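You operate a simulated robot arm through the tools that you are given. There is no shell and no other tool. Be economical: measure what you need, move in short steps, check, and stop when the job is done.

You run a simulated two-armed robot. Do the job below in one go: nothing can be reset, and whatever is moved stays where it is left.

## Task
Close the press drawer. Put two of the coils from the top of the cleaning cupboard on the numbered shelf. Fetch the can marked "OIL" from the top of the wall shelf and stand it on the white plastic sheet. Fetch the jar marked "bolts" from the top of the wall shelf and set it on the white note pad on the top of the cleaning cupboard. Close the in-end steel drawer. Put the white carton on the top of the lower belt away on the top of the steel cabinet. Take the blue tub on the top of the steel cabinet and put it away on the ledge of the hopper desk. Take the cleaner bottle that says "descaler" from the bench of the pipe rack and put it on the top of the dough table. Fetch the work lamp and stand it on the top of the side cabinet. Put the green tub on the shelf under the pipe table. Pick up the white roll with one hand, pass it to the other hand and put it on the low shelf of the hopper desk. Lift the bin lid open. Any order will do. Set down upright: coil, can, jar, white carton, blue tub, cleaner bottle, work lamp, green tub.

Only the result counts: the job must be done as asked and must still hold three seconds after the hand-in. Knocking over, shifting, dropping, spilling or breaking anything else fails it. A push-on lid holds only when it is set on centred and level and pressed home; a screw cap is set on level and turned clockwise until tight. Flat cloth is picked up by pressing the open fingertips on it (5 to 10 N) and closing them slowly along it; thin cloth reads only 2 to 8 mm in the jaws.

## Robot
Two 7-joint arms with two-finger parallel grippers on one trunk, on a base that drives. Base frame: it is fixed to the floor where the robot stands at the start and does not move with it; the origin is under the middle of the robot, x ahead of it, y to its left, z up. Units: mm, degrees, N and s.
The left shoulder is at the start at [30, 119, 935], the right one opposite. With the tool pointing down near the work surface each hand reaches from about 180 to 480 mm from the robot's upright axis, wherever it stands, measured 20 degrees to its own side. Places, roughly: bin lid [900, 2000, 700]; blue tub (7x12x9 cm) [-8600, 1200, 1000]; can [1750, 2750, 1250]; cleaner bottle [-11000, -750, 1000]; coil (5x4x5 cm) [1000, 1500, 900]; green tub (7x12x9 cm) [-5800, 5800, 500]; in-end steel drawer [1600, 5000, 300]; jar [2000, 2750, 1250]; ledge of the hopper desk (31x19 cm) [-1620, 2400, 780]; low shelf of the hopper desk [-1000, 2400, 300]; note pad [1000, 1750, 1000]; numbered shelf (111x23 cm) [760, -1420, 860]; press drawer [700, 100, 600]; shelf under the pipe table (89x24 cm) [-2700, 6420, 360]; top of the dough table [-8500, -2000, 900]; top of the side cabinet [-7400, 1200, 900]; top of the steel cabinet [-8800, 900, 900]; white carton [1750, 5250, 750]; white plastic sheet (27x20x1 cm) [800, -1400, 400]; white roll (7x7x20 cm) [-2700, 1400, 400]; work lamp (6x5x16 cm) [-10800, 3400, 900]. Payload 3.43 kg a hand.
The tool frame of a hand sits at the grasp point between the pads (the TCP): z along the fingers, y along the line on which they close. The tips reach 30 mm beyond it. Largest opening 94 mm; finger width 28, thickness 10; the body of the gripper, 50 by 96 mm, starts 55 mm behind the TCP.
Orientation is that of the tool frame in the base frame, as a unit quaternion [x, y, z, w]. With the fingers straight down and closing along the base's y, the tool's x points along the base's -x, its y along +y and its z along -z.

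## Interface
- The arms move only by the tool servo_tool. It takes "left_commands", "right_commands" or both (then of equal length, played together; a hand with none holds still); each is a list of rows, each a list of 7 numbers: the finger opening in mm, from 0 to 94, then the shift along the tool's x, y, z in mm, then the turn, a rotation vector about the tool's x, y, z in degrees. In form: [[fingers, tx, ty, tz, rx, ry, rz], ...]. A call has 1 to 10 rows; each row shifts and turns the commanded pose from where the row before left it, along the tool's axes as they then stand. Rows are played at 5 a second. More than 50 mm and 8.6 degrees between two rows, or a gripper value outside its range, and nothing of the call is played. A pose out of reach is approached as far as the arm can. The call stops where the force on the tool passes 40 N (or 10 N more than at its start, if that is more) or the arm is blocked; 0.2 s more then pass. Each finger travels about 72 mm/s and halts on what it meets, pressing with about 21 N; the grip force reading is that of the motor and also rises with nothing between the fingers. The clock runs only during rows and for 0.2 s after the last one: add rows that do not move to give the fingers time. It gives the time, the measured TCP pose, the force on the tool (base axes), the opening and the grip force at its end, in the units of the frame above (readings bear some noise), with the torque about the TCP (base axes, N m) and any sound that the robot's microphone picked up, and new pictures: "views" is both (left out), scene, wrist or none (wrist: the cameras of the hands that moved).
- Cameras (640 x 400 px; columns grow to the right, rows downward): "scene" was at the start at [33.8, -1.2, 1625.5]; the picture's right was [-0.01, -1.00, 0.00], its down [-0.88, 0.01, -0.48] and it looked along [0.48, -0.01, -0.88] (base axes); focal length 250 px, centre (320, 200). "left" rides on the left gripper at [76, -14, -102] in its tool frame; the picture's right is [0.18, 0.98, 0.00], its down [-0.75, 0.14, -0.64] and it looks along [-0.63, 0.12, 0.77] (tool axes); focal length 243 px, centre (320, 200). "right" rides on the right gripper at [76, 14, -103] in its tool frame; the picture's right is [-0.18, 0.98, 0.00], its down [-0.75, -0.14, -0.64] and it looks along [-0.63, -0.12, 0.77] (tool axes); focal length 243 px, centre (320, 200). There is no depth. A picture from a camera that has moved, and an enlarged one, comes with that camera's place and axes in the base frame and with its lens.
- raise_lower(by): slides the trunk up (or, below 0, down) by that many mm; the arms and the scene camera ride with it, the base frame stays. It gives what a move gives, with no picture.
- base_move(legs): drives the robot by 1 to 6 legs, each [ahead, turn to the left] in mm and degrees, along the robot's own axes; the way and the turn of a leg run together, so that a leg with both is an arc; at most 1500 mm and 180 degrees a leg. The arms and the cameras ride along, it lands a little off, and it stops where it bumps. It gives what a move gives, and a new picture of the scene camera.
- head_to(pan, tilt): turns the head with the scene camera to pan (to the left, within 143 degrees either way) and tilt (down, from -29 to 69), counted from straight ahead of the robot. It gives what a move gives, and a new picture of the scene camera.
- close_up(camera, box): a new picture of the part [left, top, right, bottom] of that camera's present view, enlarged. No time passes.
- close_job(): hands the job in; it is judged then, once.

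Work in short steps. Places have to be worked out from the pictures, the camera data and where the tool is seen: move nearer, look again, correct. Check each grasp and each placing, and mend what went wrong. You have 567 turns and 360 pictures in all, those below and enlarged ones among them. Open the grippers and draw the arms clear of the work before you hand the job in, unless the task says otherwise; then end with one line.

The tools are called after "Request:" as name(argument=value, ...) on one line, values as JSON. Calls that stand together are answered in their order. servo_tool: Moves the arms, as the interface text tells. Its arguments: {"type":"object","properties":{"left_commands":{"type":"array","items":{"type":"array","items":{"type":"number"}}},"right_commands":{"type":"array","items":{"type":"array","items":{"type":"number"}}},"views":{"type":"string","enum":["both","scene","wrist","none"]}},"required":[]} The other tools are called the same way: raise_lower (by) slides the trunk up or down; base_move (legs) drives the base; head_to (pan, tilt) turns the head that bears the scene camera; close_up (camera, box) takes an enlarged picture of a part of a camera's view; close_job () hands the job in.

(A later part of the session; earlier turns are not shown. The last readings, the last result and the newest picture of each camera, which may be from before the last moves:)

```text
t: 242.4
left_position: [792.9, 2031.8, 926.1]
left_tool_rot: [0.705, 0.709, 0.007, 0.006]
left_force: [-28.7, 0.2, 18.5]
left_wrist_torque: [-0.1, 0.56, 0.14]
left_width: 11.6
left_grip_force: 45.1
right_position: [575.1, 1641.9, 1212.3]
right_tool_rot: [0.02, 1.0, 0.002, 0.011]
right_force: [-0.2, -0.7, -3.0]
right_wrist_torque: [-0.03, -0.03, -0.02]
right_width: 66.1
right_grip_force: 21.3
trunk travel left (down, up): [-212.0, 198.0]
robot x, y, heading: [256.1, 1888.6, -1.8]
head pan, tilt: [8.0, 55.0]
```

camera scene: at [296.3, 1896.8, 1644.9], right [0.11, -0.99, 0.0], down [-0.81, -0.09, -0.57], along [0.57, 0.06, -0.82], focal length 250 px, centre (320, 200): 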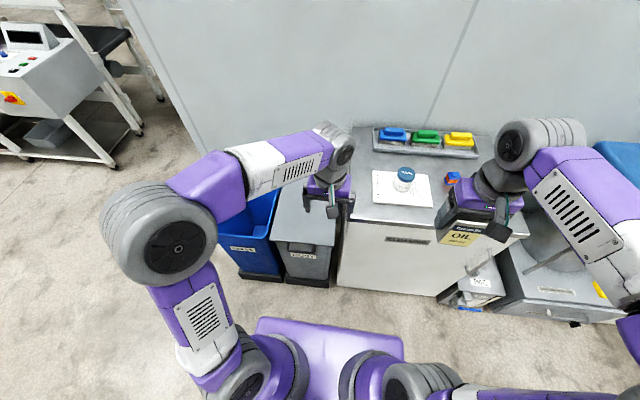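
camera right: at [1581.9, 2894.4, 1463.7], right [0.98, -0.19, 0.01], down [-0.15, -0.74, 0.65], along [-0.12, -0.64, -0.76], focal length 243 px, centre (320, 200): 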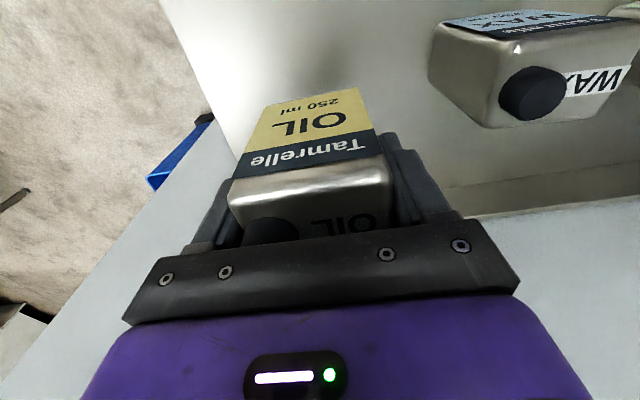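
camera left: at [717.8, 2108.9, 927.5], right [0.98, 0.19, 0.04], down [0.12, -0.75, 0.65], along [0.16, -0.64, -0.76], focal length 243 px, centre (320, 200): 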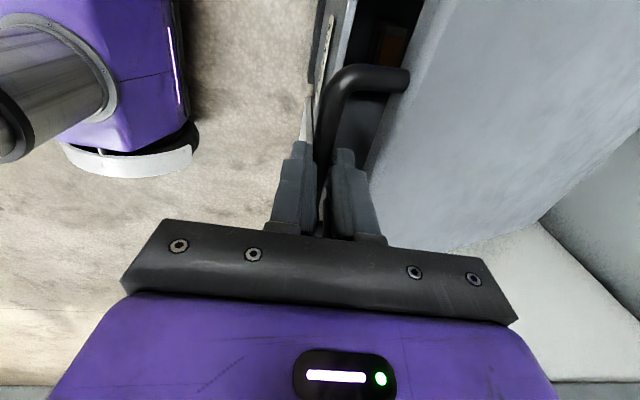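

Forces now point along a radius towards x≈1100, so the first hinge estimate (r≈380) fits. I go up, then let the base carry the hand forward in small alternating steps.

Request:
servo_tool(left_commands=[[0, 0, 0, -13, 0, 0, 0], [0, 0, 0, -13, 0, 0, 0], [0, 0, 0, -13, 0, 0, 0], [0, 0, 0, 0, 0, 0, 0]], views="none")

Request:
base_move(legs=[[35, 0]])

```text
t: 243.1
left_position: [809.1, 2031.4, 946.2]
left_tool_rot: [0.706, 0.708, 0.012, 0.017]
left_force: [26.4, -1.7, -23.3]
left_wrist_torque: [-0.03, -0.6, 0.1]
left_width: 11.5
left_grip_force: 44.8
right_position: [583.8, 1640.9, 1211.5]
right_tool_rot: [0.022, 1.0, 0.001, 0.007]
right_force: [0.4, 0.2, -2.1]
right_wrist_torque: [0.0, -0.08, 0.02]
right_width: 66.2
right_grip_force: 20.4
trunk travel left (down, up): [-212.0, 198.0]
robot x, y, heading: [258.9, 1890.7, -2.0]
head pan, tilt: [8.0, 55.0]
stopped in row 3 (left hand): the force on the tool passed its limit at 52 N (the readings are from after the stop); the commanded pose is now the measured one
```

```text
t: 244.0
left_position: [815.7, 2031.6, 951.3]
left_tool_rot: [0.705, 0.709, 0.001, 0.002]
left_force: [-14.7, 0.8, 8.2]
left_wrist_torque: [-0.29, 0.5, 0.09]
left_width: 12.0
left_grip_force: 44.7
right_position: [602.4, 1640.8, 1211.8]
right_tool_rot: [0.021, 1.0, 0.001, 0.008]
right_force: [-0.3, 0.1, -2.3]
right_wrist_torque: [-0.01, -0.01, 0.03]
right_width: 66.2
right_grip_force: 20.4
trunk travel left (down, up): [-212.0, 198.0]
robot x, y, heading: [280.3, 1888.5, -1.9]
head pan, tilt: [8.0, 55.0]
stopped in leg 1: the force on the tool passed its limit at 61 N (the readings are from after the stop); the commanded pose is now the measured one
camera scene: at [318.1, 1896.3, 1644.9], right [0.11, -0.99, 0.0], down [-0.81, -0.09, -0.57], along [0.57, 0.06, -0.82], focal length 250 px, centre (320, 200)
```

scene: 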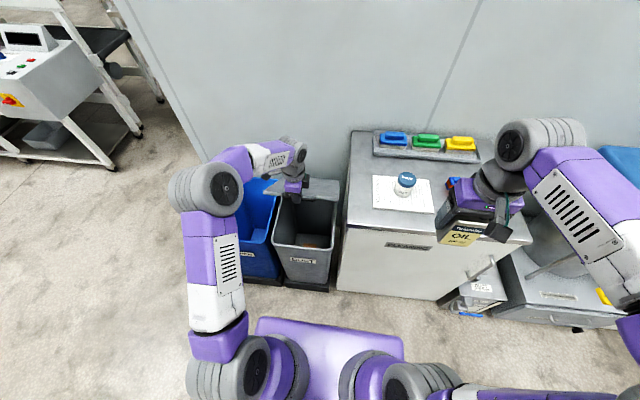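

Fitting all points gives a hinge at (1114, 672) with r≈400. I follow that arc using alternating trunk rises and small base advances, arm held fixed.

Request:
raise_lower(by=20)

Request:
base_move(legs=[[18, 0]])

Request:
raise_lower(by=15)

Request:
base_move(legs=[[16, 0]])

```text
t: 244.6
left_position: [827.2, 2030.2, 965.9]
left_tool_rot: [0.706, 0.708, 0.007, 0.008]
left_force: [22.9, -1.4, -22.7]
left_wrist_torque: [0.03, -0.51, 0.05]
left_width: 11.2
left_grip_force: 44.8
right_position: [609.3, 1640.2, 1229.9]
right_tool_rot: [0.021, 1.0, 0.001, 0.007]
right_force: [0.2, 0.2, -2.5]
right_wrist_torque: [-0.02, -0.06, -0.01]
right_width: 66.1
right_grip_force: 20.6
trunk travel left (down, up): [-231.0, 179.0]
robot x, y, heading: [280.2, 1885.7, -1.8]
head pan, tilt: [8.0, 55.0]
stopped: the force on the tool passed its limit at 45 N (the readings are from after the stop); the commanded pose is now the measured one
```

```text
t: 245.3
left_position: [834.3, 2030.5, 972.1]
left_tool_rot: [0.706, 0.709, 0.006, 0.006]
left_force: [-29.5, 5.4, 27.2]
left_wrist_torque: [-0.08, 0.64, 0.12]
left_width: 11.4
left_grip_force: 44.7
right_position: [616.4, 1640.0, 1233.4]
right_tool_rot: [0.019, 1.0, 0.001, 0.01]
right_force: [0.0, 0.7, -3.2]
right_wrist_torque: [0.01, 0.0, -0.03]
right_width: 66.1
right_grip_force: 20.8
trunk travel left (down, up): [-231.0, 179.0]
robot x, y, heading: [298.7, 1886.0, -1.7]
head pan, tilt: [8.0, 55.0]
camera scene: at [331.3, 1895.8, 1664.5], right [0.11, -0.99, 0.0], down [-0.81, -0.09, -0.58], along [0.57, 0.06, -0.82], focal length 250 px, centre (320, 200)
```

scene: 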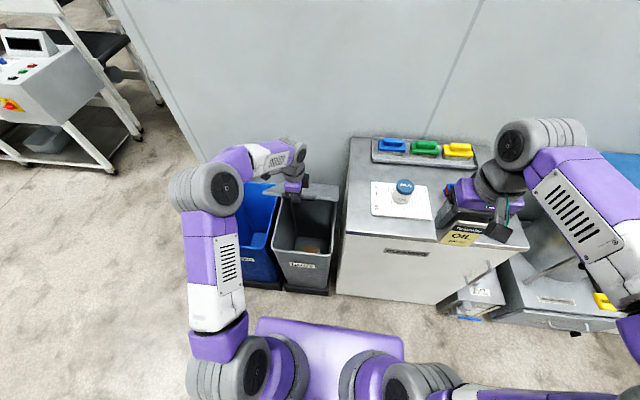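

```text
t: 245.9
left_position: [843.1, 2031.0, 980.8]
left_tool_rot: [0.706, 0.709, 0.005, 0.004]
left_force: [21.7, -1.9, -25.7]
left_wrist_torque: [0.7, -0.51, 0.08]
left_width: 11.8
left_grip_force: 45.0
right_position: [626.6, 1640.3, 1244.1]
right_tool_rot: [0.02, 1.0, 0.0, 0.006]
right_force: [0.7, 0.3, -2.6]
right_wrist_torque: [0.01, -0.01, 0.03]
right_width: 66.0
right_grip_force: 20.8
trunk travel left (down, up): [-246.0, 164.0]
robot x, y, heading: [297.9, 1888.2, -2.0]
head pan, tilt: [8.0, 55.0]
```

```text
t: 246.7
left_position: [849.9, 2030.9, 987.1]
left_tool_rot: [0.705, 0.709, 0.005, 0.004]
left_force: [-21.8, 3.0, 20.4]
left_wrist_torque: [-0.02, 0.49, -0.07]
left_width: 11.5
left_grip_force: 45.5
right_position: [634.6, 1640.3, 1247.1]
right_tool_rot: [0.019, 1.0, 0.0, 0.01]
right_force: [-0.5, -0.2, -2.4]
right_wrist_torque: [0.02, 0.0, 0.01]
right_width: 66.4
right_grip_force: 21.0
trunk travel left (down, up): [-246.0, 164.0]
robot x, y, heading: [314.9, 1890.0, -1.7]
head pan, tilt: [8.0, 55.0]
camera scene: at [349.1, 1895.3, 1679.4], right [0.11, -0.99, 0.0], down [-0.81, -0.09, -0.58], along [0.57, 0.06, -0.82], focal length 250 px, centre (320, 200)
```

scene: 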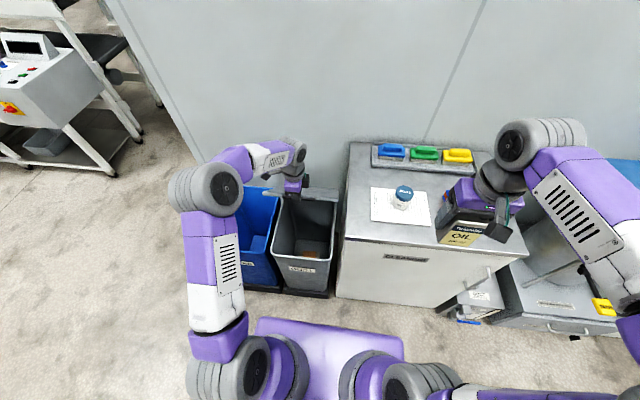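

It works. The path slope matches; I continue the alternation.

Request:
raise_lower(by=16)

Request:
base_move(legs=[[19, 0]])

Request:
raise_lower(by=14)

Request:
base_move(legs=[[19, 0]])

Request:
raise_lower(by=13)

Request:
base_move(legs=[[20, 0]])

```text
t: 247.4
left_position: [859.1, 2031.0, 996.2]
left_tool_rot: [0.706, 0.708, 0.005, 0.004]
left_force: [19.0, -2.1, -23.6]
left_wrist_torque: [-0.03, -0.47, 0.0]
left_width: 11.5
left_grip_force: 45.0
right_position: [642.2, 1639.1, 1261.2]
right_tool_rot: [0.021, 1.0, 0.0, 0.006]
right_force: [0.7, -0.8, -2.6]
right_wrist_torque: [0.03, -0.01, -0.01]
right_width: 66.2
right_grip_force: 21.3
trunk travel left (down, up): [-262.0, 148.0]
robot x, y, heading: [316.1, 1888.8, -1.7]
head pan, tilt: [8.0, 55.0]
stopped: the force on the tool passed its limit at 44 N (the readings are from after the stop); the commanded pose is now the measured one
```

```text
t: 248.4
left_position: [870.6, 2032.1, 1005.4]
left_tool_rot: [0.706, 0.708, 0.002, 0.001]
left_force: [-8.9, 1.7, 8.8]
left_wrist_torque: [-0.21, 0.37, 0.03]
left_width: 11.6
left_grip_force: 44.8
right_position: [657.1, 1639.6, 1261.7]
right_tool_rot: [0.02, 1.0, 0.0, 0.007]
right_force: [0.2, 0.5, -2.8]
right_wrist_torque: [-0.01, -0.03, -0.01]
right_width: 66.4
right_grip_force: 21.8
trunk travel left (down, up): [-262.0, 148.0]
robot x, y, heading: [335.5, 1882.8, -1.9]
head pan, tilt: [8.0, 55.0]
stopped in leg 1: the force on the tool passed its limit at 41 N (the readings are from after the stop); the commanded pose is now the measured one
camera scene: at [373.0, 1894.7, 1695.3], right [0.11, -0.99, 0.0], down [-0.81, -0.09, -0.57], along [0.57, 0.06, -0.82], focal length 250 px, centre (320, 200)
```

scene: 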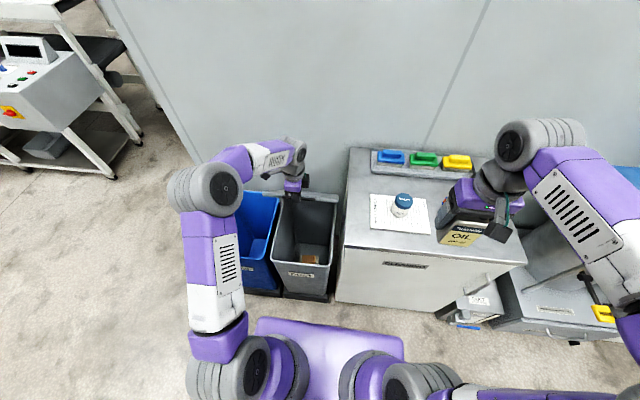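

```text
t: 249.0
left_position: [878.0, 2030.6, 1010.5]
left_tool_rot: [0.706, 0.708, 0.003, 0.001]
left_force: [18.6, -3.5, -28.0]
left_wrist_torque: [0.0, -0.47, 0.0]
left_width: 11.8
left_grip_force: 45.1
right_position: [662.1, 1638.0, 1275.2]
right_tool_rot: [0.021, 1.0, 0.001, 0.006]
right_force: [-0.5, 0.9, -2.9]
right_wrist_torque: [0.0, -0.01, 0.0]
right_width: 66.3
right_grip_force: 21.3
trunk travel left (down, up): [-277.0, 133.0]
robot x, y, heading: [333.7, 1882.3, -1.8]
head pan, tilt: [8.0, 55.0]
stopped: the force on the tool passed its limit at 41 N (the readings are from after the stop); the commanded pose is now the measured one
```

```text
t: 249.8
left_position: [888.6, 2031.3, 1020.2]
left_tool_rot: [0.706, 0.708, 0.005, 0.001]
left_force: [-21.3, 6.5, 26.1]
left_wrist_torque: [0.31, 0.48, -0.08]
left_width: 11.6
left_grip_force: 44.5
right_position: [673.6, 1639.4, 1278.2]
right_tool_rot: [0.02, 1.0, 0.0, 0.009]
right_force: [-0.7, 0.8, -2.6]
right_wrist_torque: [-0.02, -0.02, 0.05]
right_width: 66.2
right_grip_force: 21.2
trunk travel left (down, up): [-277.0, 133.0]
robot x, y, heading: [353.5, 1889.5, -1.6]
head pan, tilt: [8.0, 55.0]
camera scene: at [388.1, 1894.4, 1710.0], right [0.11, -0.99, 0.0], down [-0.81, -0.09, -0.58], along [0.57, 0.06, -0.82], focal length 250 px, centre (320, 200)
```

scene: 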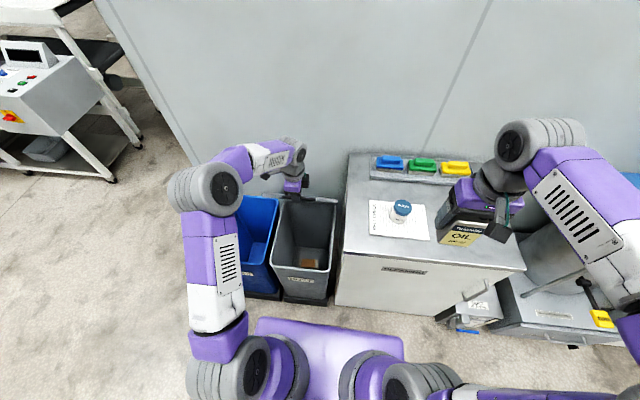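

```text
t: 250.4
left_position: [897.9, 2031.1, 1024.8]
left_tool_rot: [0.706, 0.708, 0.002, -0.001]
left_force: [21.0, -2.4, -33.9]
left_wrist_torque: [0.27, -0.44, -0.03]
left_width: 11.8
left_grip_force: 45.0
right_position: [681.7, 1638.6, 1287.5]
right_tool_rot: [0.021, 1.0, 0.001, 0.006]
right_force: [0.3, -0.7, -2.7]
right_wrist_torque: [-0.02, -0.01, 0.0]
right_width: 66.2
right_grip_force: 20.9
trunk travel left (down, up): [-290.0, 120.0]
robot x, y, heading: [355.1, 1883.1, -1.9]
head pan, tilt: [8.0, 55.0]
```

```text
t: 251.2
left_position: [909.2, 2029.9, 1033.8]
left_tool_rot: [0.706, 0.709, 0.004, 0.001]
left_force: [-14.2, 7.9, 20.9]
left_wrist_torque: [0.17, 0.38, -0.07]
left_width: 11.6
left_grip_force: 45.3
right_position: [694.4, 1637.9, 1290.7]
right_tool_rot: [0.021, 1.0, 0.0, 0.009]
right_force: [0.5, -0.1, -2.5]
right_wrist_torque: [0.03, -0.02, -0.03]
right_width: 66.4
right_grip_force: 21.0
trunk travel left (down, up): [-290.0, 120.0]
robot x, y, heading: [374.0, 1883.6, -1.7]
head pan, tilt: [8.0, 55.0]
camera scene: at [409.6, 1894.1, 1723.0], right [0.11, -0.99, 0.0], down [-0.81, -0.09, -0.58], along [0.57, 0.06, -0.82], focal length 250 px, centre (320, 200)
```

scene: 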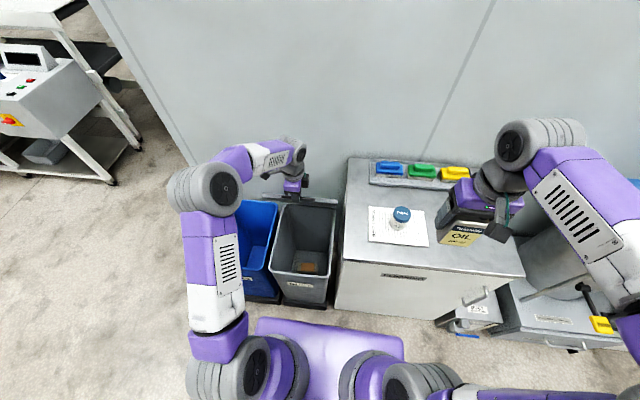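

φ≈58°. I continue with flatter steps.

Request:
raise_lower(by=12)

Request:
base_move(legs=[[22, 0]])

Request:
raise_lower(by=11)

Request:
base_move(legs=[[23, 0]])

Request:
raise_lower(by=9)

Request:
base_move(legs=[[24, 0]])

```text
t: 251.9
left_position: [914.8, 2030.1, 1037.4]
left_tool_rot: [0.706, 0.708, 0.003, -0.002]
left_force: [12.9, -1.7, -24.5]
left_wrist_torque: [-0.3, -0.33, 0.04]
left_width: 11.5
left_grip_force: 45.1
right_position: [699.9, 1636.7, 1299.5]
right_tool_rot: [0.021, 1.0, -0.001, 0.008]
right_force: [-0.5, -0.3, -2.5]
right_wrist_torque: [0.0, -0.04, -0.04]
right_width: 66.6
right_grip_force: 21.1
trunk travel left (down, up): [-301.0, 109.0]
robot x, y, heading: [373.5, 1886.8, -1.9]
head pan, tilt: [8.0, 55.0]
stopped: the force on the tool passed its limit at 43 N (the readings are from after the stop); the commanded pose is now the measured one
```

```text
t: 252.9
left_position: [934.6, 2030.1, 1047.8]
left_tool_rot: [0.705, 0.709, 0.005, 0.0]
left_force: [-5.5, -0.4, 7.9]
left_wrist_torque: [-0.17, 0.21, -0.13]
left_width: 11.6
left_grip_force: 44.9
right_position: [720.2, 1636.0, 1300.1]
right_tool_rot: [0.02, 1.0, 0.0, 0.007]
right_force: [-0.5, -0.3, -2.7]
right_wrist_torque: [-0.01, 0.02, 0.0]
right_width: 66.4
right_grip_force: 21.2
trunk travel left (down, up): [-301.0, 109.0]
robot x, y, heading: [397.1, 1888.1, -1.6]
head pan, tilt: [8.0, 55.0]
stopped in leg 1: the force on the tool passed its limit at 44 N (the readings are from after the stop); the commanded pose is now the measured one
camera scene: at [436.0, 1892.9, 1734.4], right [0.11, -0.99, 0.0], down [-0.81, -0.09, -0.57], along [0.57, 0.06, -0.82], focal length 250 px, centre (320, 200)
```

scene: 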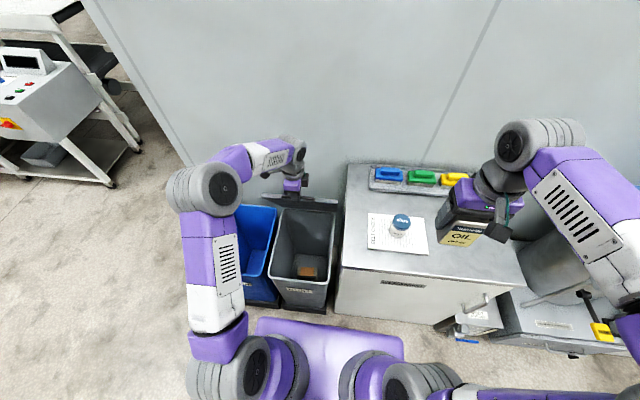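

```text
t: 253.6
left_position: [936.7, 2030.6, 1050.1]
left_tool_rot: [0.706, 0.708, 0.004, -0.002]
left_force: [12.3, -2.8, -27.6]
left_wrist_torque: [-0.18, -0.24, -0.02]
left_width: 11.4
left_grip_force: 44.8
right_position: [723.4, 1636.3, 1309.5]
right_tool_rot: [0.021, 1.0, 0.0, 0.006]
right_force: [-1.0, 0.5, -2.4]
right_wrist_torque: [0.0, -0.06, -0.01]
right_width: 66.1
right_grip_force: 21.5
trunk travel left (down, up): [-312.0, 98.0]
robot x, y, heading: [397.5, 1883.7, -1.7]
head pan, tilt: [8.0, 55.0]
stopped: the force on the tool passed its limit at 44 N (the readings are from after the stop); the commanded pose is now the measured one
```

```text
t: 254.3
left_position: [955.6, 2030.6, 1057.8]
left_tool_rot: [0.706, 0.709, 0.006, 0.0]
left_force: [-15.3, 5.4, 31.2]
left_wrist_torque: [0.03, 0.45, -0.23]
left_width: 11.5
left_grip_force: 45.2
right_position: [741.0, 1636.7, 1311.9]
right_tool_rot: [0.021, 1.0, 0.0, 0.01]
right_force: [0.3, -0.3, -3.3]
right_wrist_torque: [-0.01, 0.0, 0.0]
right_width: 66.3
right_grip_force: 21.3
trunk travel left (down, up): [-312.0, 98.0]
robot x, y, heading: [420.5, 1884.4, -1.7]
head pan, tilt: [8.0, 55.0]
camera scene: at [455.2, 1892.1, 1745.8], right [0.11, -0.99, 0.0], down [-0.81, -0.09, -0.58], along [0.57, 0.06, -0.82], focal length 250 px, centre (320, 200)
```

scene: 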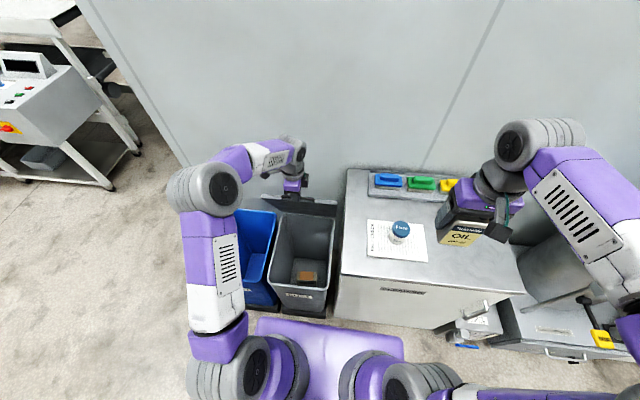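

```text
t: 254.9
left_position: [960.0, 2030.5, 1061.9]
left_tool_rot: [0.706, 0.708, 0.003, -0.002]
left_force: [10.2, -3.2, -27.5]
left_wrist_torque: [0.21, -0.25, -0.16]
left_width: 11.4
left_grip_force: 44.8
right_position: [747.6, 1635.5, 1319.9]
right_tool_rot: [0.021, 1.0, 0.0, 0.006]
right_force: [0.3, 0.9, -2.8]
right_wrist_torque: [-0.02, -0.03, 0.04]
right_width: 66.4
right_grip_force: 21.4
trunk travel left (down, up): [-321.0, 89.0]
robot x, y, heading: [418.6, 1882.6, -1.4]
head pan, tilt: [8.0, 55.0]
```

```text
t: 255.7
left_position: [980.0, 2030.4, 1070.3]
left_tool_rot: [0.705, 0.71, 0.007, 0.0]
left_force: [-10.7, 5.4, 26.7]
left_wrist_torque: [-0.1, 0.43, -0.4]
left_width: 11.3
left_grip_force: 45.1
right_position: [765.3, 1636.2, 1322.5]
right_tool_rot: [0.02, 1.0, 0.001, 0.008]
right_force: [-0.1, 0.0, -2.9]
right_wrist_torque: [0.01, -0.01, -0.01]
right_width: 66.0
right_grip_force: 21.6
trunk travel left (down, up): [-321.0, 89.0]
robot x, y, heading: [444.5, 1881.0, -1.6]
head pan, tilt: [8.0, 55.0]
camera scene: at [480.4, 1891.7, 1754.7], right [0.11, -0.99, 0.0], down [-0.81, -0.09, -0.58], along [0.57, 0.06, -0.82], focal length 250 px, centre (320, 200)
```

scene: 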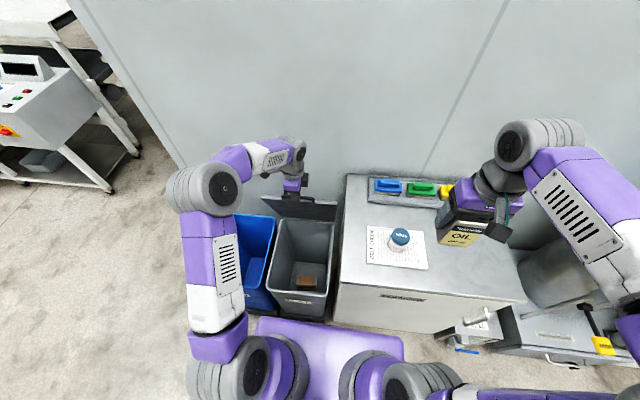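

φ≈70°. Two more steps.

Request:
raise_lower(by=8)

Request:
base_move(legs=[[26, 0]])

Request:
raise_lower(by=6)

Request:
base_move(legs=[[26, 0]])

```text
t: 256.3
left_position: [984.7, 2030.8, 1070.8]
left_tool_rot: [0.706, 0.708, 0.004, -0.002]
left_force: [9.5, -4.0, -30.4]
left_wrist_torque: [-0.03, -0.21, -0.27]
left_width: 11.7
left_grip_force: 45.4
right_position: [772.4, 1635.7, 1327.2]
right_tool_rot: [0.02, 1.0, 0.0, 0.005]
right_force: [-0.5, -0.3, -2.7]
right_wrist_torque: [0.04, -0.03, 0.0]
right_width: 66.1
right_grip_force: 21.0
trunk travel left (down, up): [-329.0, 81.0]
robot x, y, heading: [446.3, 1882.8, -1.7]
head pan, tilt: [8.0, 55.0]
```

```text
t: 257.1
left_position: [1005.7, 2030.7, 1078.5]
left_tool_rot: [0.705, 0.709, 0.007, 0.0]
left_force: [-8.9, 6.9, 23.1]
left_wrist_torque: [-0.13, 0.36, -0.55]
left_width: 11.6
left_grip_force: 45.4
right_position: [791.9, 1635.7, 1329.1]
right_tool_rot: [0.02, 1.0, 0.0, 0.008]
right_force: [0.6, 0.0, -2.9]
right_wrist_torque: [0.0, 0.02, 0.04]
right_width: 66.2
right_grip_force: 20.9
trunk travel left (down, up): [-329.0, 81.0]
robot x, y, heading: [469.3, 1880.0, -1.9]
head pan, tilt: [8.0, 55.0]
camera scene: at [507.7, 1891.3, 1762.7], right [0.11, -0.99, 0.0], down [-0.81, -0.09, -0.57], along [0.57, 0.06, -0.82], focal length 250 px, centre (320, 200)
```

scene: 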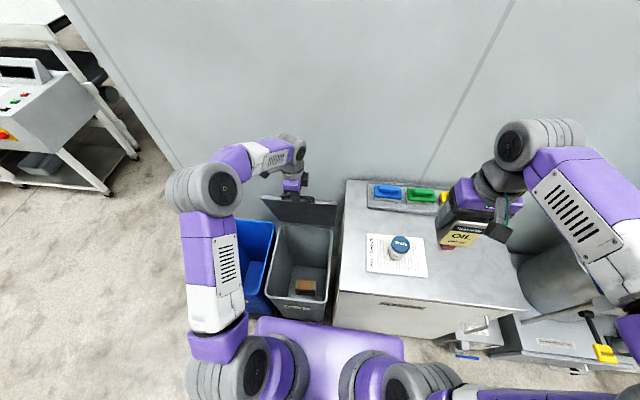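

```text
t: 257.7
left_position: [1010.0, 2031.3, 1079.8]
left_tool_rot: [0.706, 0.708, 0.005, -0.003]
left_force: [7.9, -1.9, -25.9]
left_wrist_torque: [-0.36, -0.17, -0.4]
left_width: 11.3
left_grip_force: 45.0
right_position: [796.6, 1635.2, 1332.8]
right_tool_rot: [0.02, 1.0, 0.001, 0.006]
right_force: [-0.6, 0.0, -2.0]
right_wrist_torque: [0.0, -0.04, 0.03]
right_width: 66.5
right_grip_force: 20.7
trunk travel left (down, up): [-335.0, 75.0]
robot x, y, heading: [469.3, 1880.3, -1.6]
head pan, tilt: [8.0, 55.0]
```

```text
t: 258.5
left_position: [1033.4, 2031.2, 1085.4]
left_tool_rot: [0.705, 0.709, 0.007, 0.001]
left_force: [-5.3, 6.1, 18.9]
left_wrist_torque: [-0.02, 0.26, -0.64]
left_width: 11.4
left_grip_force: 45.6
right_position: [819.6, 1634.8, 1334.7]
right_tool_rot: [0.02, 1.0, 0.0, 0.008]
right_force: [1.1, -0.1, -2.4]
right_wrist_torque: [-0.02, 0.04, 0.02]
right_width: 66.4
right_grip_force: 21.4
trunk travel left (down, up): [-335.0, 75.0]
robot x, y, heading: [497.4, 1881.8, -1.6]
head pan, tilt: [8.0, 55.0]
camera scene: at [534.5, 1890.7, 1768.6], right [0.11, -0.99, 0.0], down [-0.81, -0.09, -0.57], along [0.57, 0.06, -0.82], focal length 250 px, centre (320, 200)
```

scene: 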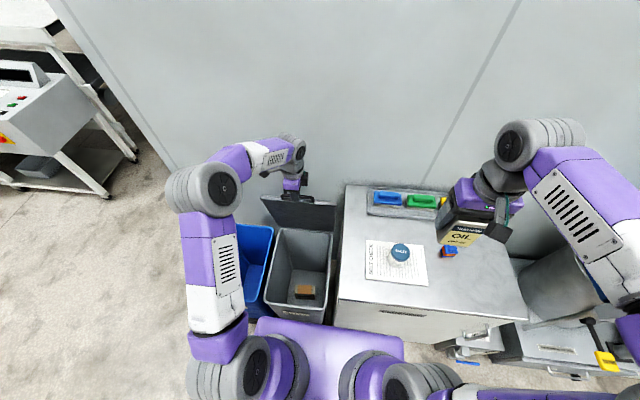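

φ≈79°. Two more steps towards vertical.

Request:
raise_lower(by=5)

Request:
base_move(legs=[[28, 0]])

Request:
servo_tool(left_commands=[[0, 0, 10, -1, 0, 0, 0], [0, 0, 10, -1, 0, 0, 0], [0, 0, 10, 0, 0, 0, 0], [0, 0, 10, 0, 0, 0, 0], [0, 0, 0, 0, 0, 0, 0]], views="wrist")

```text
t: 259.0
left_position: [1035.7, 2029.6, 1087.9]
left_tool_rot: [0.706, 0.708, 0.006, -0.002]
left_force: [4.7, -1.2, -26.2]
left_wrist_torque: [-0.52, -0.06, -0.56]
left_width: 11.3
left_grip_force: 44.7
right_position: [821.6, 1634.1, 1338.2]
right_tool_rot: [0.02, 1.0, 0.0, 0.006]
right_force: [-0.4, -0.1, -2.8]
right_wrist_torque: [0.04, -0.01, -0.03]
right_width: 66.1
right_grip_force: 21.2
trunk travel left (down, up): [-340.0, 70.0]
robot x, y, heading: [497.3, 1879.7, -1.4]
head pan, tilt: [8.0, 55.0]
```

```text
t: 259.9
left_position: [1061.1, 2030.4, 1092.5]
left_tool_rot: [0.705, 0.71, 0.009, 0.001]
left_force: [-1.8, 4.4, 11.6]
left_wrist_torque: [0.07, 0.28, -0.81]
left_width: 11.9
left_grip_force: 45.2
right_position: [847.7, 1633.5, 1339.9]
right_tool_rot: [0.02, 1.0, 0.0, 0.007]
right_force: [0.1, -0.2, -2.3]
right_wrist_torque: [-0.03, -0.01, -0.01]
right_width: 66.0
right_grip_force: 21.3
trunk travel left (down, up): [-340.0, 70.0]
robot x, y, heading: [520.5, 1881.0, -1.7]
head pan, tilt: [8.0, 55.0]
camera scene: at [563.0, 1889.8, 1773.5], right [0.11, -0.99, 0.0], down [-0.81, -0.09, -0.57], along [0.57, 0.06, -0.82], focal length 250 px, centre (320, 200)
```

scene: 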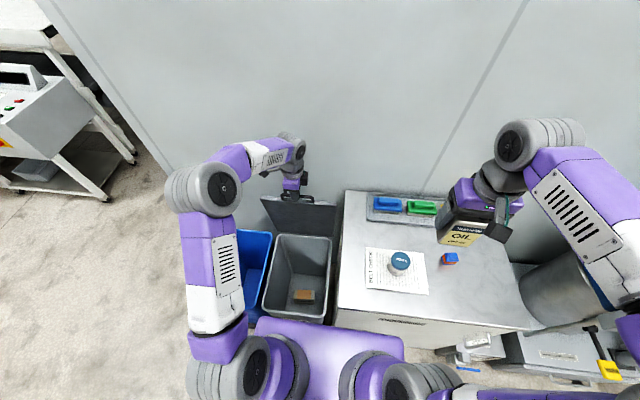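

```text
t: 261.1
left_position: [1101.4, 2029.5, 1096.8]
left_tool_rot: [0.705, 0.709, 0.011, 0.004]
left_force: [-1.1, -5.0, 21.6]
left_wrist_torque: [-0.67, -0.04, -0.87]
left_width: 11.7
left_grip_force: 45.4
right_position: [845.1, 1632.9, 1340.6]
right_tool_rot: [0.02, 1.0, 0.001, 0.007]
right_force: [0.9, -0.3, -2.8]
right_wrist_torque: [0.01, -0.02, 0.0]
right_width: 66.3
right_grip_force: 21.1
trunk travel left (down, up): [-340.0, 70.0]
robot x, y, heading: [523.5, 1882.5, -1.6]
head pan, tilt: [8.0, 55.0]
camera left: at [1083.3, 2105.2, 1200.6], right [0.98, 0.19, 0.02], down [0.13, -0.76, 0.64], along [0.14, -0.62, -0.77], focal length 243 px, centre (320, 200)
```

left: 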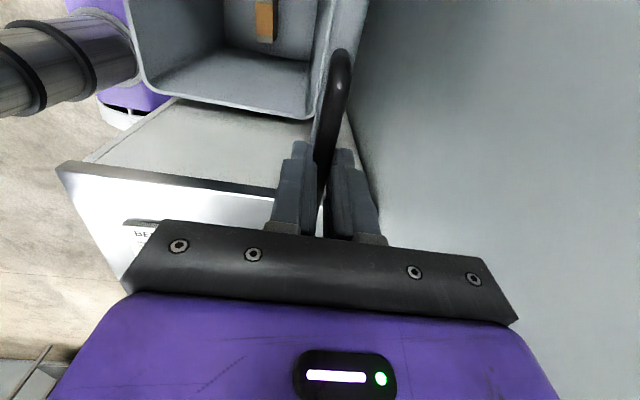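

Almost vertical. I push a little past vertical.

Request:
servo_tool(left_commands=[[0, 0, 10, 1, 0, 0, 0], [0, 0, 10, 1, 0, 0, 0], [0, 0, 10, 1, 0, 0, 0], [0, 0, 10, 2, 0, 0, 0], [0, 0, 0, 0, 0, 0, 0]], views="none")

```text
t: 262.0
left_position: [1136.9, 2029.9, 1097.0]
left_tool_rot: [0.706, 0.708, 0.014, 0.007]
left_force: [-0.1, -1.4, 14.2]
left_wrist_torque: [0.72, 0.1, -0.76]
left_width: 11.5
left_grip_force: 45.7
right_position: [848.3, 1634.4, 1338.9]
right_tool_rot: [0.02, 1.0, -0.001, 0.006]
right_force: [-0.2, 0.6, -3.3]
right_wrist_torque: [0.01, 0.02, -0.02]
right_width: 66.3
right_grip_force: 21.1
trunk travel left (down, up): [-340.0, 70.0]
robot x, y, heading: [521.8, 1879.9, -1.7]
head pan, tilt: [8.0, 55.0]
stopped in row 4 (left hand): the force on the tool passed its limit at 40 N (the readings are from after the stop); the commanded pose is now the measured one
```

Past vertical slightly. I push on a bit with a small rise.

Request:
servo_tool(left_commands=[[0, 0, 5, -4, 0, 0, 0], [0, 0, 10, 0, 0, 0, 0], [0, 0, 10, 1, 0, 0, 0], [0, 0, 10, 2, 0, 0, 0], [0, 0, 0, 0, 0, 0, 0]], views="wrist")

```text
t: 263.2
left_position: [1171.9, 2029.3, 1096.1]
left_tool_rot: [0.705, 0.709, 0.011, 0.004]
left_force: [-0.3, -5.9, -9.4]
left_wrist_torque: [-0.85, 0.02, -1.0]
left_width: 11.5
left_grip_force: 45.2
right_position: [846.9, 1633.9, 1338.0]
right_tool_rot: [0.02, 1.0, 0.001, 0.007]
right_force: [0.2, 0.7, -3.1]
right_wrist_torque: [-0.01, -0.06, 0.0]
right_width: 66.3
right_grip_force: 20.3
trunk travel left (down, up): [-340.0, 70.0]
robot x, y, heading: [522.0, 1882.1, -1.5]
head pan, tilt: [8.0, 55.0]
camera left: at [1153.6, 2105.0, 1199.5], right [0.98, 0.19, 0.02], down [0.13, -0.76, 0.64], along [0.14, -0.62, -0.77], focal length 243 px, centre (320, 200)
```

left: 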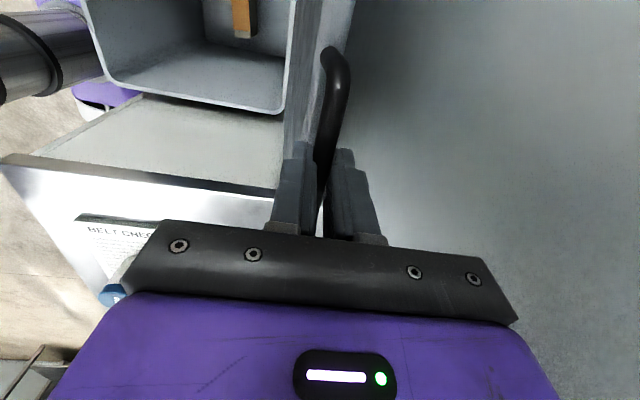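

About 98° open. I release gently and lift the hand clear upwards.

Request:
servo_tool(left_commands=[[16, 0, 0, 0, 0, 0, 0], [24, 0, 0, 0, 0, 0, 0], [28, 0, 0, -10, 0, 0, 0], [28, 0, 0, -20, 0, 0, 0], [28, 0, 0, -30, 0, 0, 0], [28, 0, 0, 0, 0, 0, 0]], views="wrist")

```text
t: 264.6
left_position: [1170.0, 2030.3, 1159.2]
left_tool_rot: [0.705, 0.709, 0.013, 0.004]
left_force: [0.0, 0.3, 0.7]
left_wrist_torque: [0.0, 0.02, -0.01]
left_width: 27.8
left_grip_force: 0.1
right_position: [846.8, 1634.5, 1339.6]
right_tool_rot: [0.02, 1.0, -0.001, 0.007]
right_force: [0.4, 0.2, -2.6]
right_wrist_torque: [-0.01, 0.02, -0.01]
right_width: 66.5
right_grip_force: 21.9
trunk travel left (down, up): [-340.0, 70.0]
robot x, y, heading: [520.7, 1882.3, -1.5]
head pan, tilt: [8.0, 55.0]
camera left: at [1151.6, 2105.4, 1262.6], right [0.98, 0.19, 0.02], down [0.13, -0.76, 0.64], along [0.14, -0.62, -0.77], focal length 243 px, centre (320, 200)
```

left: 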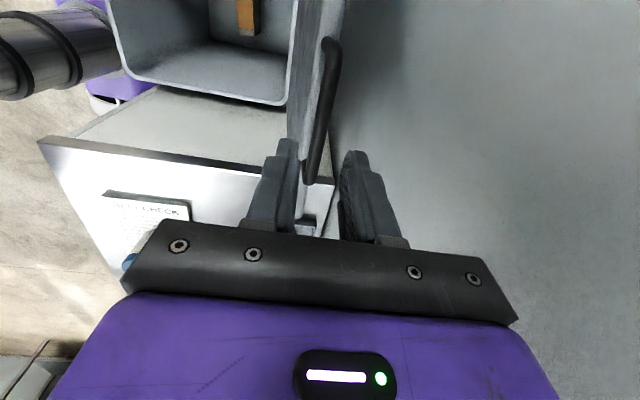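

The lid stays open. I back the base away and fold the left arm back to its carrying pose.

Request:
base_move(legs=[[-300, 0]])

Request:
servo_tool(left_commands=[[50, 0, -45, 0, 0, 0, 0], [50, 0, -45, 0, 0, 0, 0], [50, 0, -45, 0, 0, 0, 0], [50, 0, -45, 0, 0, 0, 0], [50, 0, -45, 0, 0, 0, 0], [50, 0, 0, 0, 0, 0, -8.5], [50, 0, 0, 0, 0, 0, -8.5], [50, 0, 0, 0, 0, 0, -8.5], [50, 0, 0, 0, 0, 0, -8.5], [50, 0, 0, 0, 0, 0, -8.5]], views="none")

Request:
servo_tool(left_commands=[[80, 0, 0, 0, 0, 0, -8.5], [80, 0, 0, 0, 0, 0, -8.5], [80, 0, 0, 0, 0, 0, -8.5], [80, 0, 0, 0, 0, 0, -8.5], [80, 0, 0, 0, 0, 0, -8.5], [80, 0, 0, 0, 0, 0, -5]], views="none")

```text
t: 266.6
left_position: [874.0, 2036.7, 1160.5]
left_tool_rot: [0.706, 0.708, 0.012, 0.004]
left_force: [-0.7, -0.5, 0.7]
left_wrist_torque: [0.05, 0.02, 0.02]
left_width: 28.0
left_grip_force: 0.1
right_position: [549.7, 1641.4, 1339.3]
right_tool_rot: [0.02, 1.0, -0.001, 0.007]
right_force: [0.2, -0.3, -2.7]
right_wrist_torque: [0.01, -0.01, -0.01]
right_width: 66.1
right_grip_force: 20.9
trunk travel left (down, up): [-340.0, 70.0]
robot x, y, heading: [228.0, 1888.0, -1.8]
head pan, tilt: [8.0, 55.0]
camera scene: at [267.0, 1898.4, 1773.3], right [0.11, -0.99, 0.0], down [-0.81, -0.09, -0.57], along [0.57, 0.06, -0.82], focal length 250 px, centre (320, 200)
```

scene: 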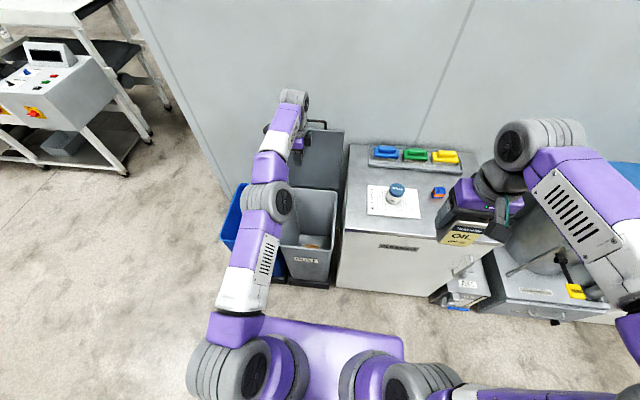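

```text
t: 268.8
left_position: [649.2, 2036.7, 1152.9]
left_tool_rot: [0.4, 0.916, 0.01, 0.008]
left_force: [0.3, 0.3, 0.4]
left_wrist_torque: [0.02, 0.01, 0.0]
left_width: 50.0
left_grip_force: 0.0
right_position: [549.2, 1641.6, 1339.1]
right_tool_rot: [0.021, 1.0, -0.001, 0.007]
right_force: [-0.7, 0.1, -3.0]
right_wrist_torque: [0.04, -0.01, -0.02]
right_width: 66.3
right_grip_force: 20.8
trunk travel left (down, up): [-340.0, 70.0]
robot x, y, heading: [225.5, 1888.2, -1.9]
head pan, tilt: [8.0, 55.0]
```

```text
t: 270.2
left_position: [650.1, 2036.2, 1152.8]
left_tool_rot: [-0.004, 1.0, 0.005, 0.012]
left_force: [-0.2, 0.2, -1.1]
left_wrist_torque: [0.0, 0.0, 0.01]
left_width: 79.9
left_grip_force: 0.1
right_position: [549.1, 1642.5, 1338.6]
right_tool_rot: [0.021, 1.0, 0.0, 0.006]
right_force: [-0.4, 0.4, -2.2]
right_wrist_torque: [0.03, -0.03, -0.03]
right_width: 66.2
right_grip_force: 21.5
trunk travel left (down, up): [-340.0, 70.0]
robot x, y, heading: [224.3, 1889.4, -1.6]
head pan, tilt: [8.0, 55.0]
```

The lid is open. Now I carry the can to the rack with the white sheet; first retracting the left hand close to the body.

Request:
servo_tool(left_commands=[[80, 40, 10, 0, 0, 0, 0], [80, 40, 10, 0, 0, 0, 0], [80, 40, 10, 0, 0, 0, 0], [80, 40, 10, 0, 0, 0, 0], [80, 30, 10, 0, 0, 0, 0]], views="none")

Request:
base_move(legs=[[-320, 0], [0, -88], [1050, 0], [1050, 0], [1040, 0], [0, 90]])

```text
t: 271.4
left_position: [466.8, 2084.4, 1159.6]
left_tool_rot: [-0.002, 1.0, 0.005, 0.01]
left_force: [-0.1, -0.2, 0.4]
left_wrist_torque: [0.01, -0.01, -0.02]
left_width: 79.7
left_grip_force: 0.0
left hand out of reach, approached as far as the arm can: row 5
right_position: [550.7, 1642.5, 1340.4]
right_tool_rot: [0.02, 1.0, 0.0, 0.007]
right_force: [0.0, 0.2, -2.4]
right_wrist_torque: [0.0, -0.01, 0.0]
right_width: 66.5
right_grip_force: 21.1
trunk travel left (down, up): [-340.0, 70.0]
robot x, y, heading: [225.3, 1889.5, -1.7]
head pan, tilt: [8.0, 55.0]
```

```text
t: 296.1
left_position: [169.0, -999.8, 1160.0]
left_tool_rot: [-0.06, 0.998, 0.006, 0.01]
left_force: [0.3, 0.1, -0.7]
left_wrist_torque: [0.01, -0.01, 0.03]
left_width: 80.1
left_grip_force: 0.2
right_position: [301.6, -1429.9, 1340.1]
right_tool_rot: [-0.038, 0.999, 0.0, 0.007]
right_force: [-0.3, 0.2, -2.2]
right_wrist_torque: [0.01, 0.02, 0.0]
right_width: 66.5
right_grip_force: 21.1
trunk travel left (down, up): [-340.0, 70.0]
robot x, y, heading: [-46.8, -1222.8, 4.9]
head pan, tilt: [8.0, 55.0]
camera scene: at [-9.2, -1208.3, 1773.3], right [0.22, -0.97, 0.0], down [-0.8, -0.18, -0.57], along [0.56, 0.13, -0.82], focal length 250 px, centre (320, 200)
```

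scene: 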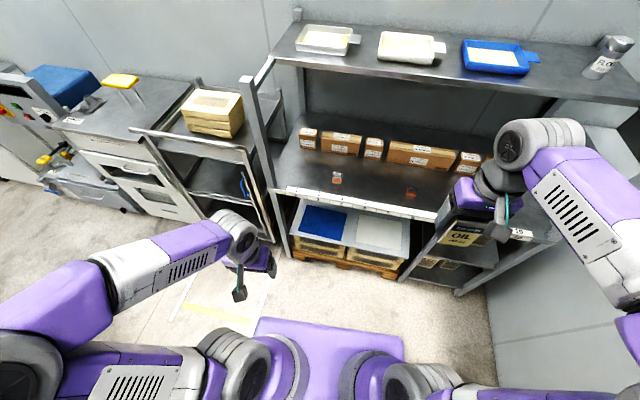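

Both coils stand on the shelf. I zoom on the press drawer and the white sheet from this angle.

Request:
close_up(camera="scene", box=[60, 100, 200, 230])

Request:
close_up(camera="scene", box=[270, 170, 450, 290])

```text
3.08 times, centred on (130, 165) of scene
camera zoom: at [-9.2, -1208.3, 1773.3], right [0.22, -0.97, 0.0], down [-0.8, -0.18, -0.57], along [0.56, 0.13, -0.82], focal length 770 px, centre (905, 308)
```

zoom: 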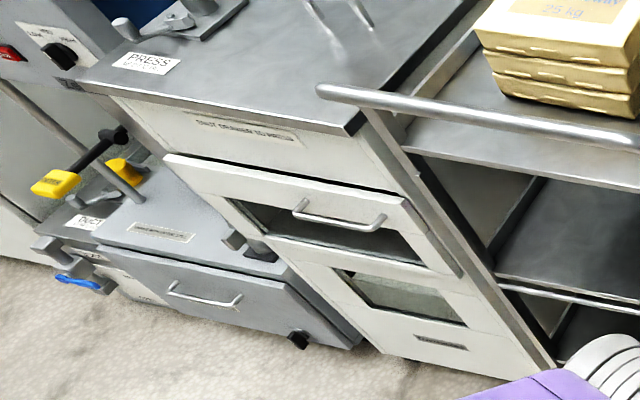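

```text
3.33 times, centred on (360, 230) of scene
camera zoom: at [-9.2, -1208.3, 1773.3], right [0.22, -0.97, 0.0], down [-0.8, -0.18, -0.57], along [0.56, 0.13, -0.82], focal length 834 px, centre (187, 100)
```

zoom: 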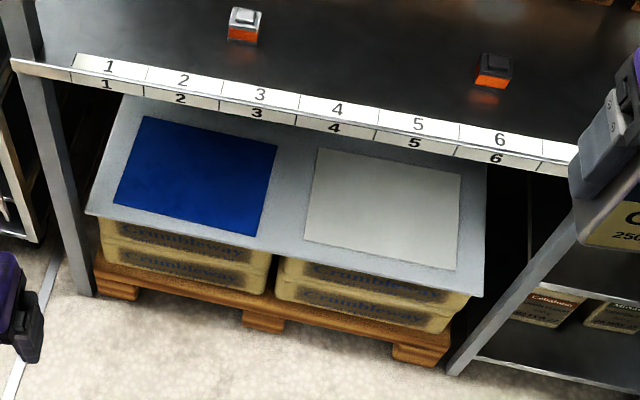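

The drawer front lies flush (closed). The sheet spans x≈680–875, y≈−1533…−1264 at z≈390. I straighten, lower the trunk and bring the can down in front of the rack.

Request:
base_move(legs=[[60, -4.9]])

Request:
raise_lower(by=-340)

Request:
servo_tool(right_commands=[[0, 0, 5, 48, 0, 0, 0], [0, 0, 5, 48, 0, 0, 0], [0, 0, 5, 48, 0, 0, 0], [0, 0, 5, 48, 0, 0, 0], [0, 0, 5, 48, 0, 0, 0], [0, 0, 5, 48, 0, 0, 0], [0, 0, 0, 48, 0, 0, 0], [0, 0, 0, 48, 0, 0, 0], [0, 0, 0, 48, 0, 0, 0], [0, 0, 0, 48, 0, 0, 0]], views="none")

```text
t: 297.0
left_position: [247.9, -1016.3, 1160.5]
left_tool_rot: [-0.017, 1.0, 0.005, 0.011]
left_force: [-0.6, 0.0, 0.0]
left_wrist_torque: [0.01, -0.01, 0.02]
left_width: 80.1
left_grip_force: 0.1
right_position: [342.6, -1456.7, 1338.6]
right_tool_rot: [0.005, 1.0, -0.001, 0.007]
right_force: [-0.6, -0.8, -1.8]
right_wrist_torque: [-0.03, -0.01, 0.03]
right_width: 66.4
right_grip_force: 20.8
trunk travel left (down, up): [-340.0, 70.0]
robot x, y, heading: [13.7, -1222.1, -0.1]
head pan, tilt: [8.0, 55.0]
camera scene: at [52.4, -1209.1, 1773.3], right [0.14, -0.99, 0.0], down [-0.81, -0.11, -0.57], along [0.57, 0.08, -0.82], focal length 250 px, centre (320, 200)
```

scene: 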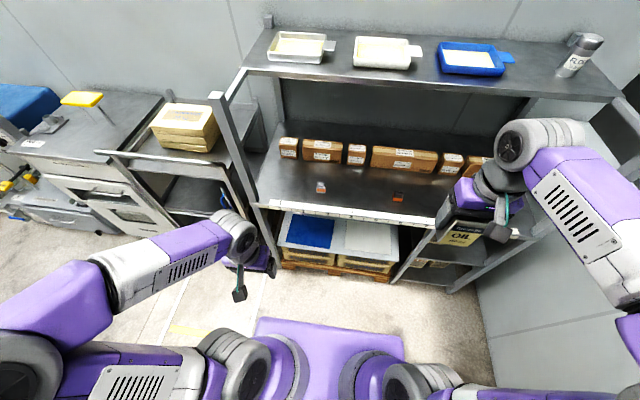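

```text
t: 300.4
left_position: [246.2, -1015.6, 820.3]
left_tool_rot: [-0.017, 1.0, 0.005, 0.009]
left_force: [-0.6, 0.7, 0.0]
left_wrist_torque: [-0.02, 0.0, 0.03]
left_width: 80.2
left_grip_force: 0.0
right_position: [342.2, -1456.2, 999.2]
right_tool_rot: [0.005, 1.0, 0.0, 0.007]
right_force: [0.4, -0.4, -2.8]
right_wrist_torque: [0.01, 0.0, -0.02]
right_width: 66.1
right_grip_force: 20.9
trunk travel left (down, up): [0.0, 410.0]
robot x, y, heading: [8.6, -1219.6, 0.2]
head pan, tilt: [8.0, 55.0]
```

```text
t: 302.6
left_position: [245.5, -1017.5, 820.1]
left_tool_rot: [-0.018, 1.0, 0.006, 0.011]
left_force: [-0.2, 0.8, 0.9]
left_wrist_torque: [0.0, 0.0, 0.01]
left_width: 79.9
left_grip_force: 0.0
right_position: [349.9, -1425.7, 517.3]
right_tool_rot: [0.005, 1.0, 0.0, 0.008]
right_force: [0.4, 0.0, -2.8]
right_wrist_torque: [0.0, 0.05, -0.04]
right_width: 66.4
right_grip_force: 21.1
trunk travel left (down, up): [0.0, 410.0]
robot x, y, heading: [11.4, -1217.2, 0.1]
head pan, tilt: [8.0, 55.0]
```

I raise the left hand clear of the shelf and shift the can slightly, then drive ahead.

Request:
servo_tool(left_commands=[[80, 0, 0, -45, 0, 0, 0], [80, 0, 0, -45, 0, 0, 0], [80, 0, 0, -45, 0, 0, 0], [80, 0, 0, -45, 0, 0, 0], [80, 0, 0, 0, 0, 0, 0]], right_commands=[[0, 0, 20, 20, 0, 0, 0], [0, 0, 0, 0, 0, 0, 0], [0, 0, 0, 0, 0, 0, 0], [0, 0, 0, 0, 0, 0, 0], [0, 0, 0, 0, 0, 0, 0]], views="none")

Request:
head_to(pan=-10, tilt=60)

Request:
base_move(legs=[[240, 0]])

```text
t: 303.8
left_position: [239.7, -1020.8, 1002.5]
left_tool_rot: [-0.018, 1.0, 0.006, 0.011]
left_force: [-0.3, 0.3, 0.9]
left_wrist_torque: [-0.06, -0.03, -0.01]
left_width: 80.2
left_grip_force: 0.0
right_position: [351.8, -1403.5, 495.5]
right_tool_rot: [0.005, 1.0, 0.001, 0.006]
right_force: [-1.0, -0.6, -1.5]
right_wrist_torque: [0.02, -0.02, 0.01]
right_width: 66.2
right_grip_force: 21.1
trunk travel left (down, up): [0.0, 410.0]
robot x, y, heading: [10.4, -1221.3, 0.1]
head pan, tilt: [8.0, 55.0]
```

```text
t: 304.6
left_position: [239.6, -1020.0, 1002.3]
left_tool_rot: [-0.017, 1.0, 0.007, 0.011]
left_force: [0.4, 0.0, -0.4]
left_wrist_torque: [0.0, 0.0, -0.01]
left_width: 80.2
left_grip_force: 0.1
right_position: [349.4, -1402.5, 496.9]
right_tool_rot: [0.005, 1.0, 0.0, 0.006]
right_force: [0.1, 0.5, -2.3]
right_wrist_torque: [0.0, -0.02, -0.03]
right_width: 66.4
right_grip_force: 21.6
trunk travel left (down, up): [0.0, 410.0]
robot x, y, heading: [9.2, -1220.6, -0.3]
head pan, tilt: [-10.0, 60.0]
camera scene: at [45.7, -1230.7, 1427.3], right [-0.17, -0.98, 0.0], down [-0.85, 0.15, -0.5], along [0.49, -0.09, -0.87], focal length 250 px, centre (320, 200)
```

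scene: 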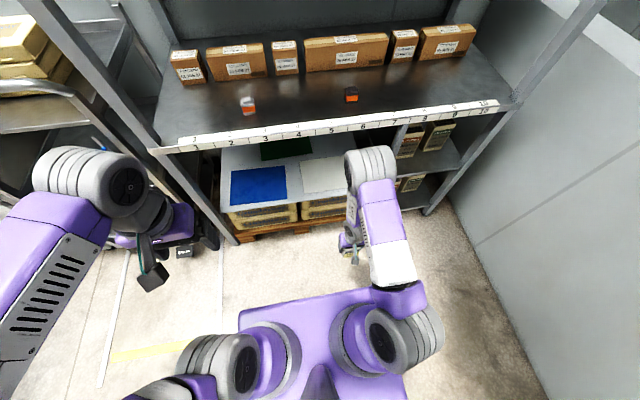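

```text
t: 306.4
left_position: [471.3, -1021.2, 1004.0]
left_tool_rot: [-0.015, 1.0, 0.006, 0.013]
left_force: [-1.5, -0.5, -0.4]
left_wrist_torque: [0.0, -0.03, -0.02]
left_width: 80.2
left_grip_force: 0.1
right_position: [568.9, -1404.4, 497.7]
right_tool_rot: [0.007, 1.0, 0.0, -0.004]
right_force: [-0.8, 0.0, -2.2]
right_wrist_torque: [-0.02, 0.0, -0.01]
right_width: 66.5
right_grip_force: 20.9
trunk travel left (down, up): [0.0, 410.0]
robot x, y, heading: [245.7, -1217.9, -0.4]
head pan, tilt: [-10.0, 60.0]
stopped in leg 1: the robot was blocked; the commanded pose is now the measured one
camera scene: at [272.7, -1230.5, 1427.7], right [-0.18, -0.98, 0.0], down [-0.85, 0.16, -0.51], along [0.5, -0.09, -0.86], focal length 250 px, centre (320, 200)
```

scene: 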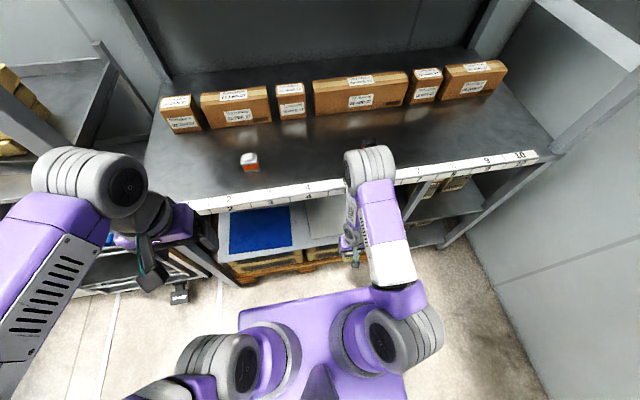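

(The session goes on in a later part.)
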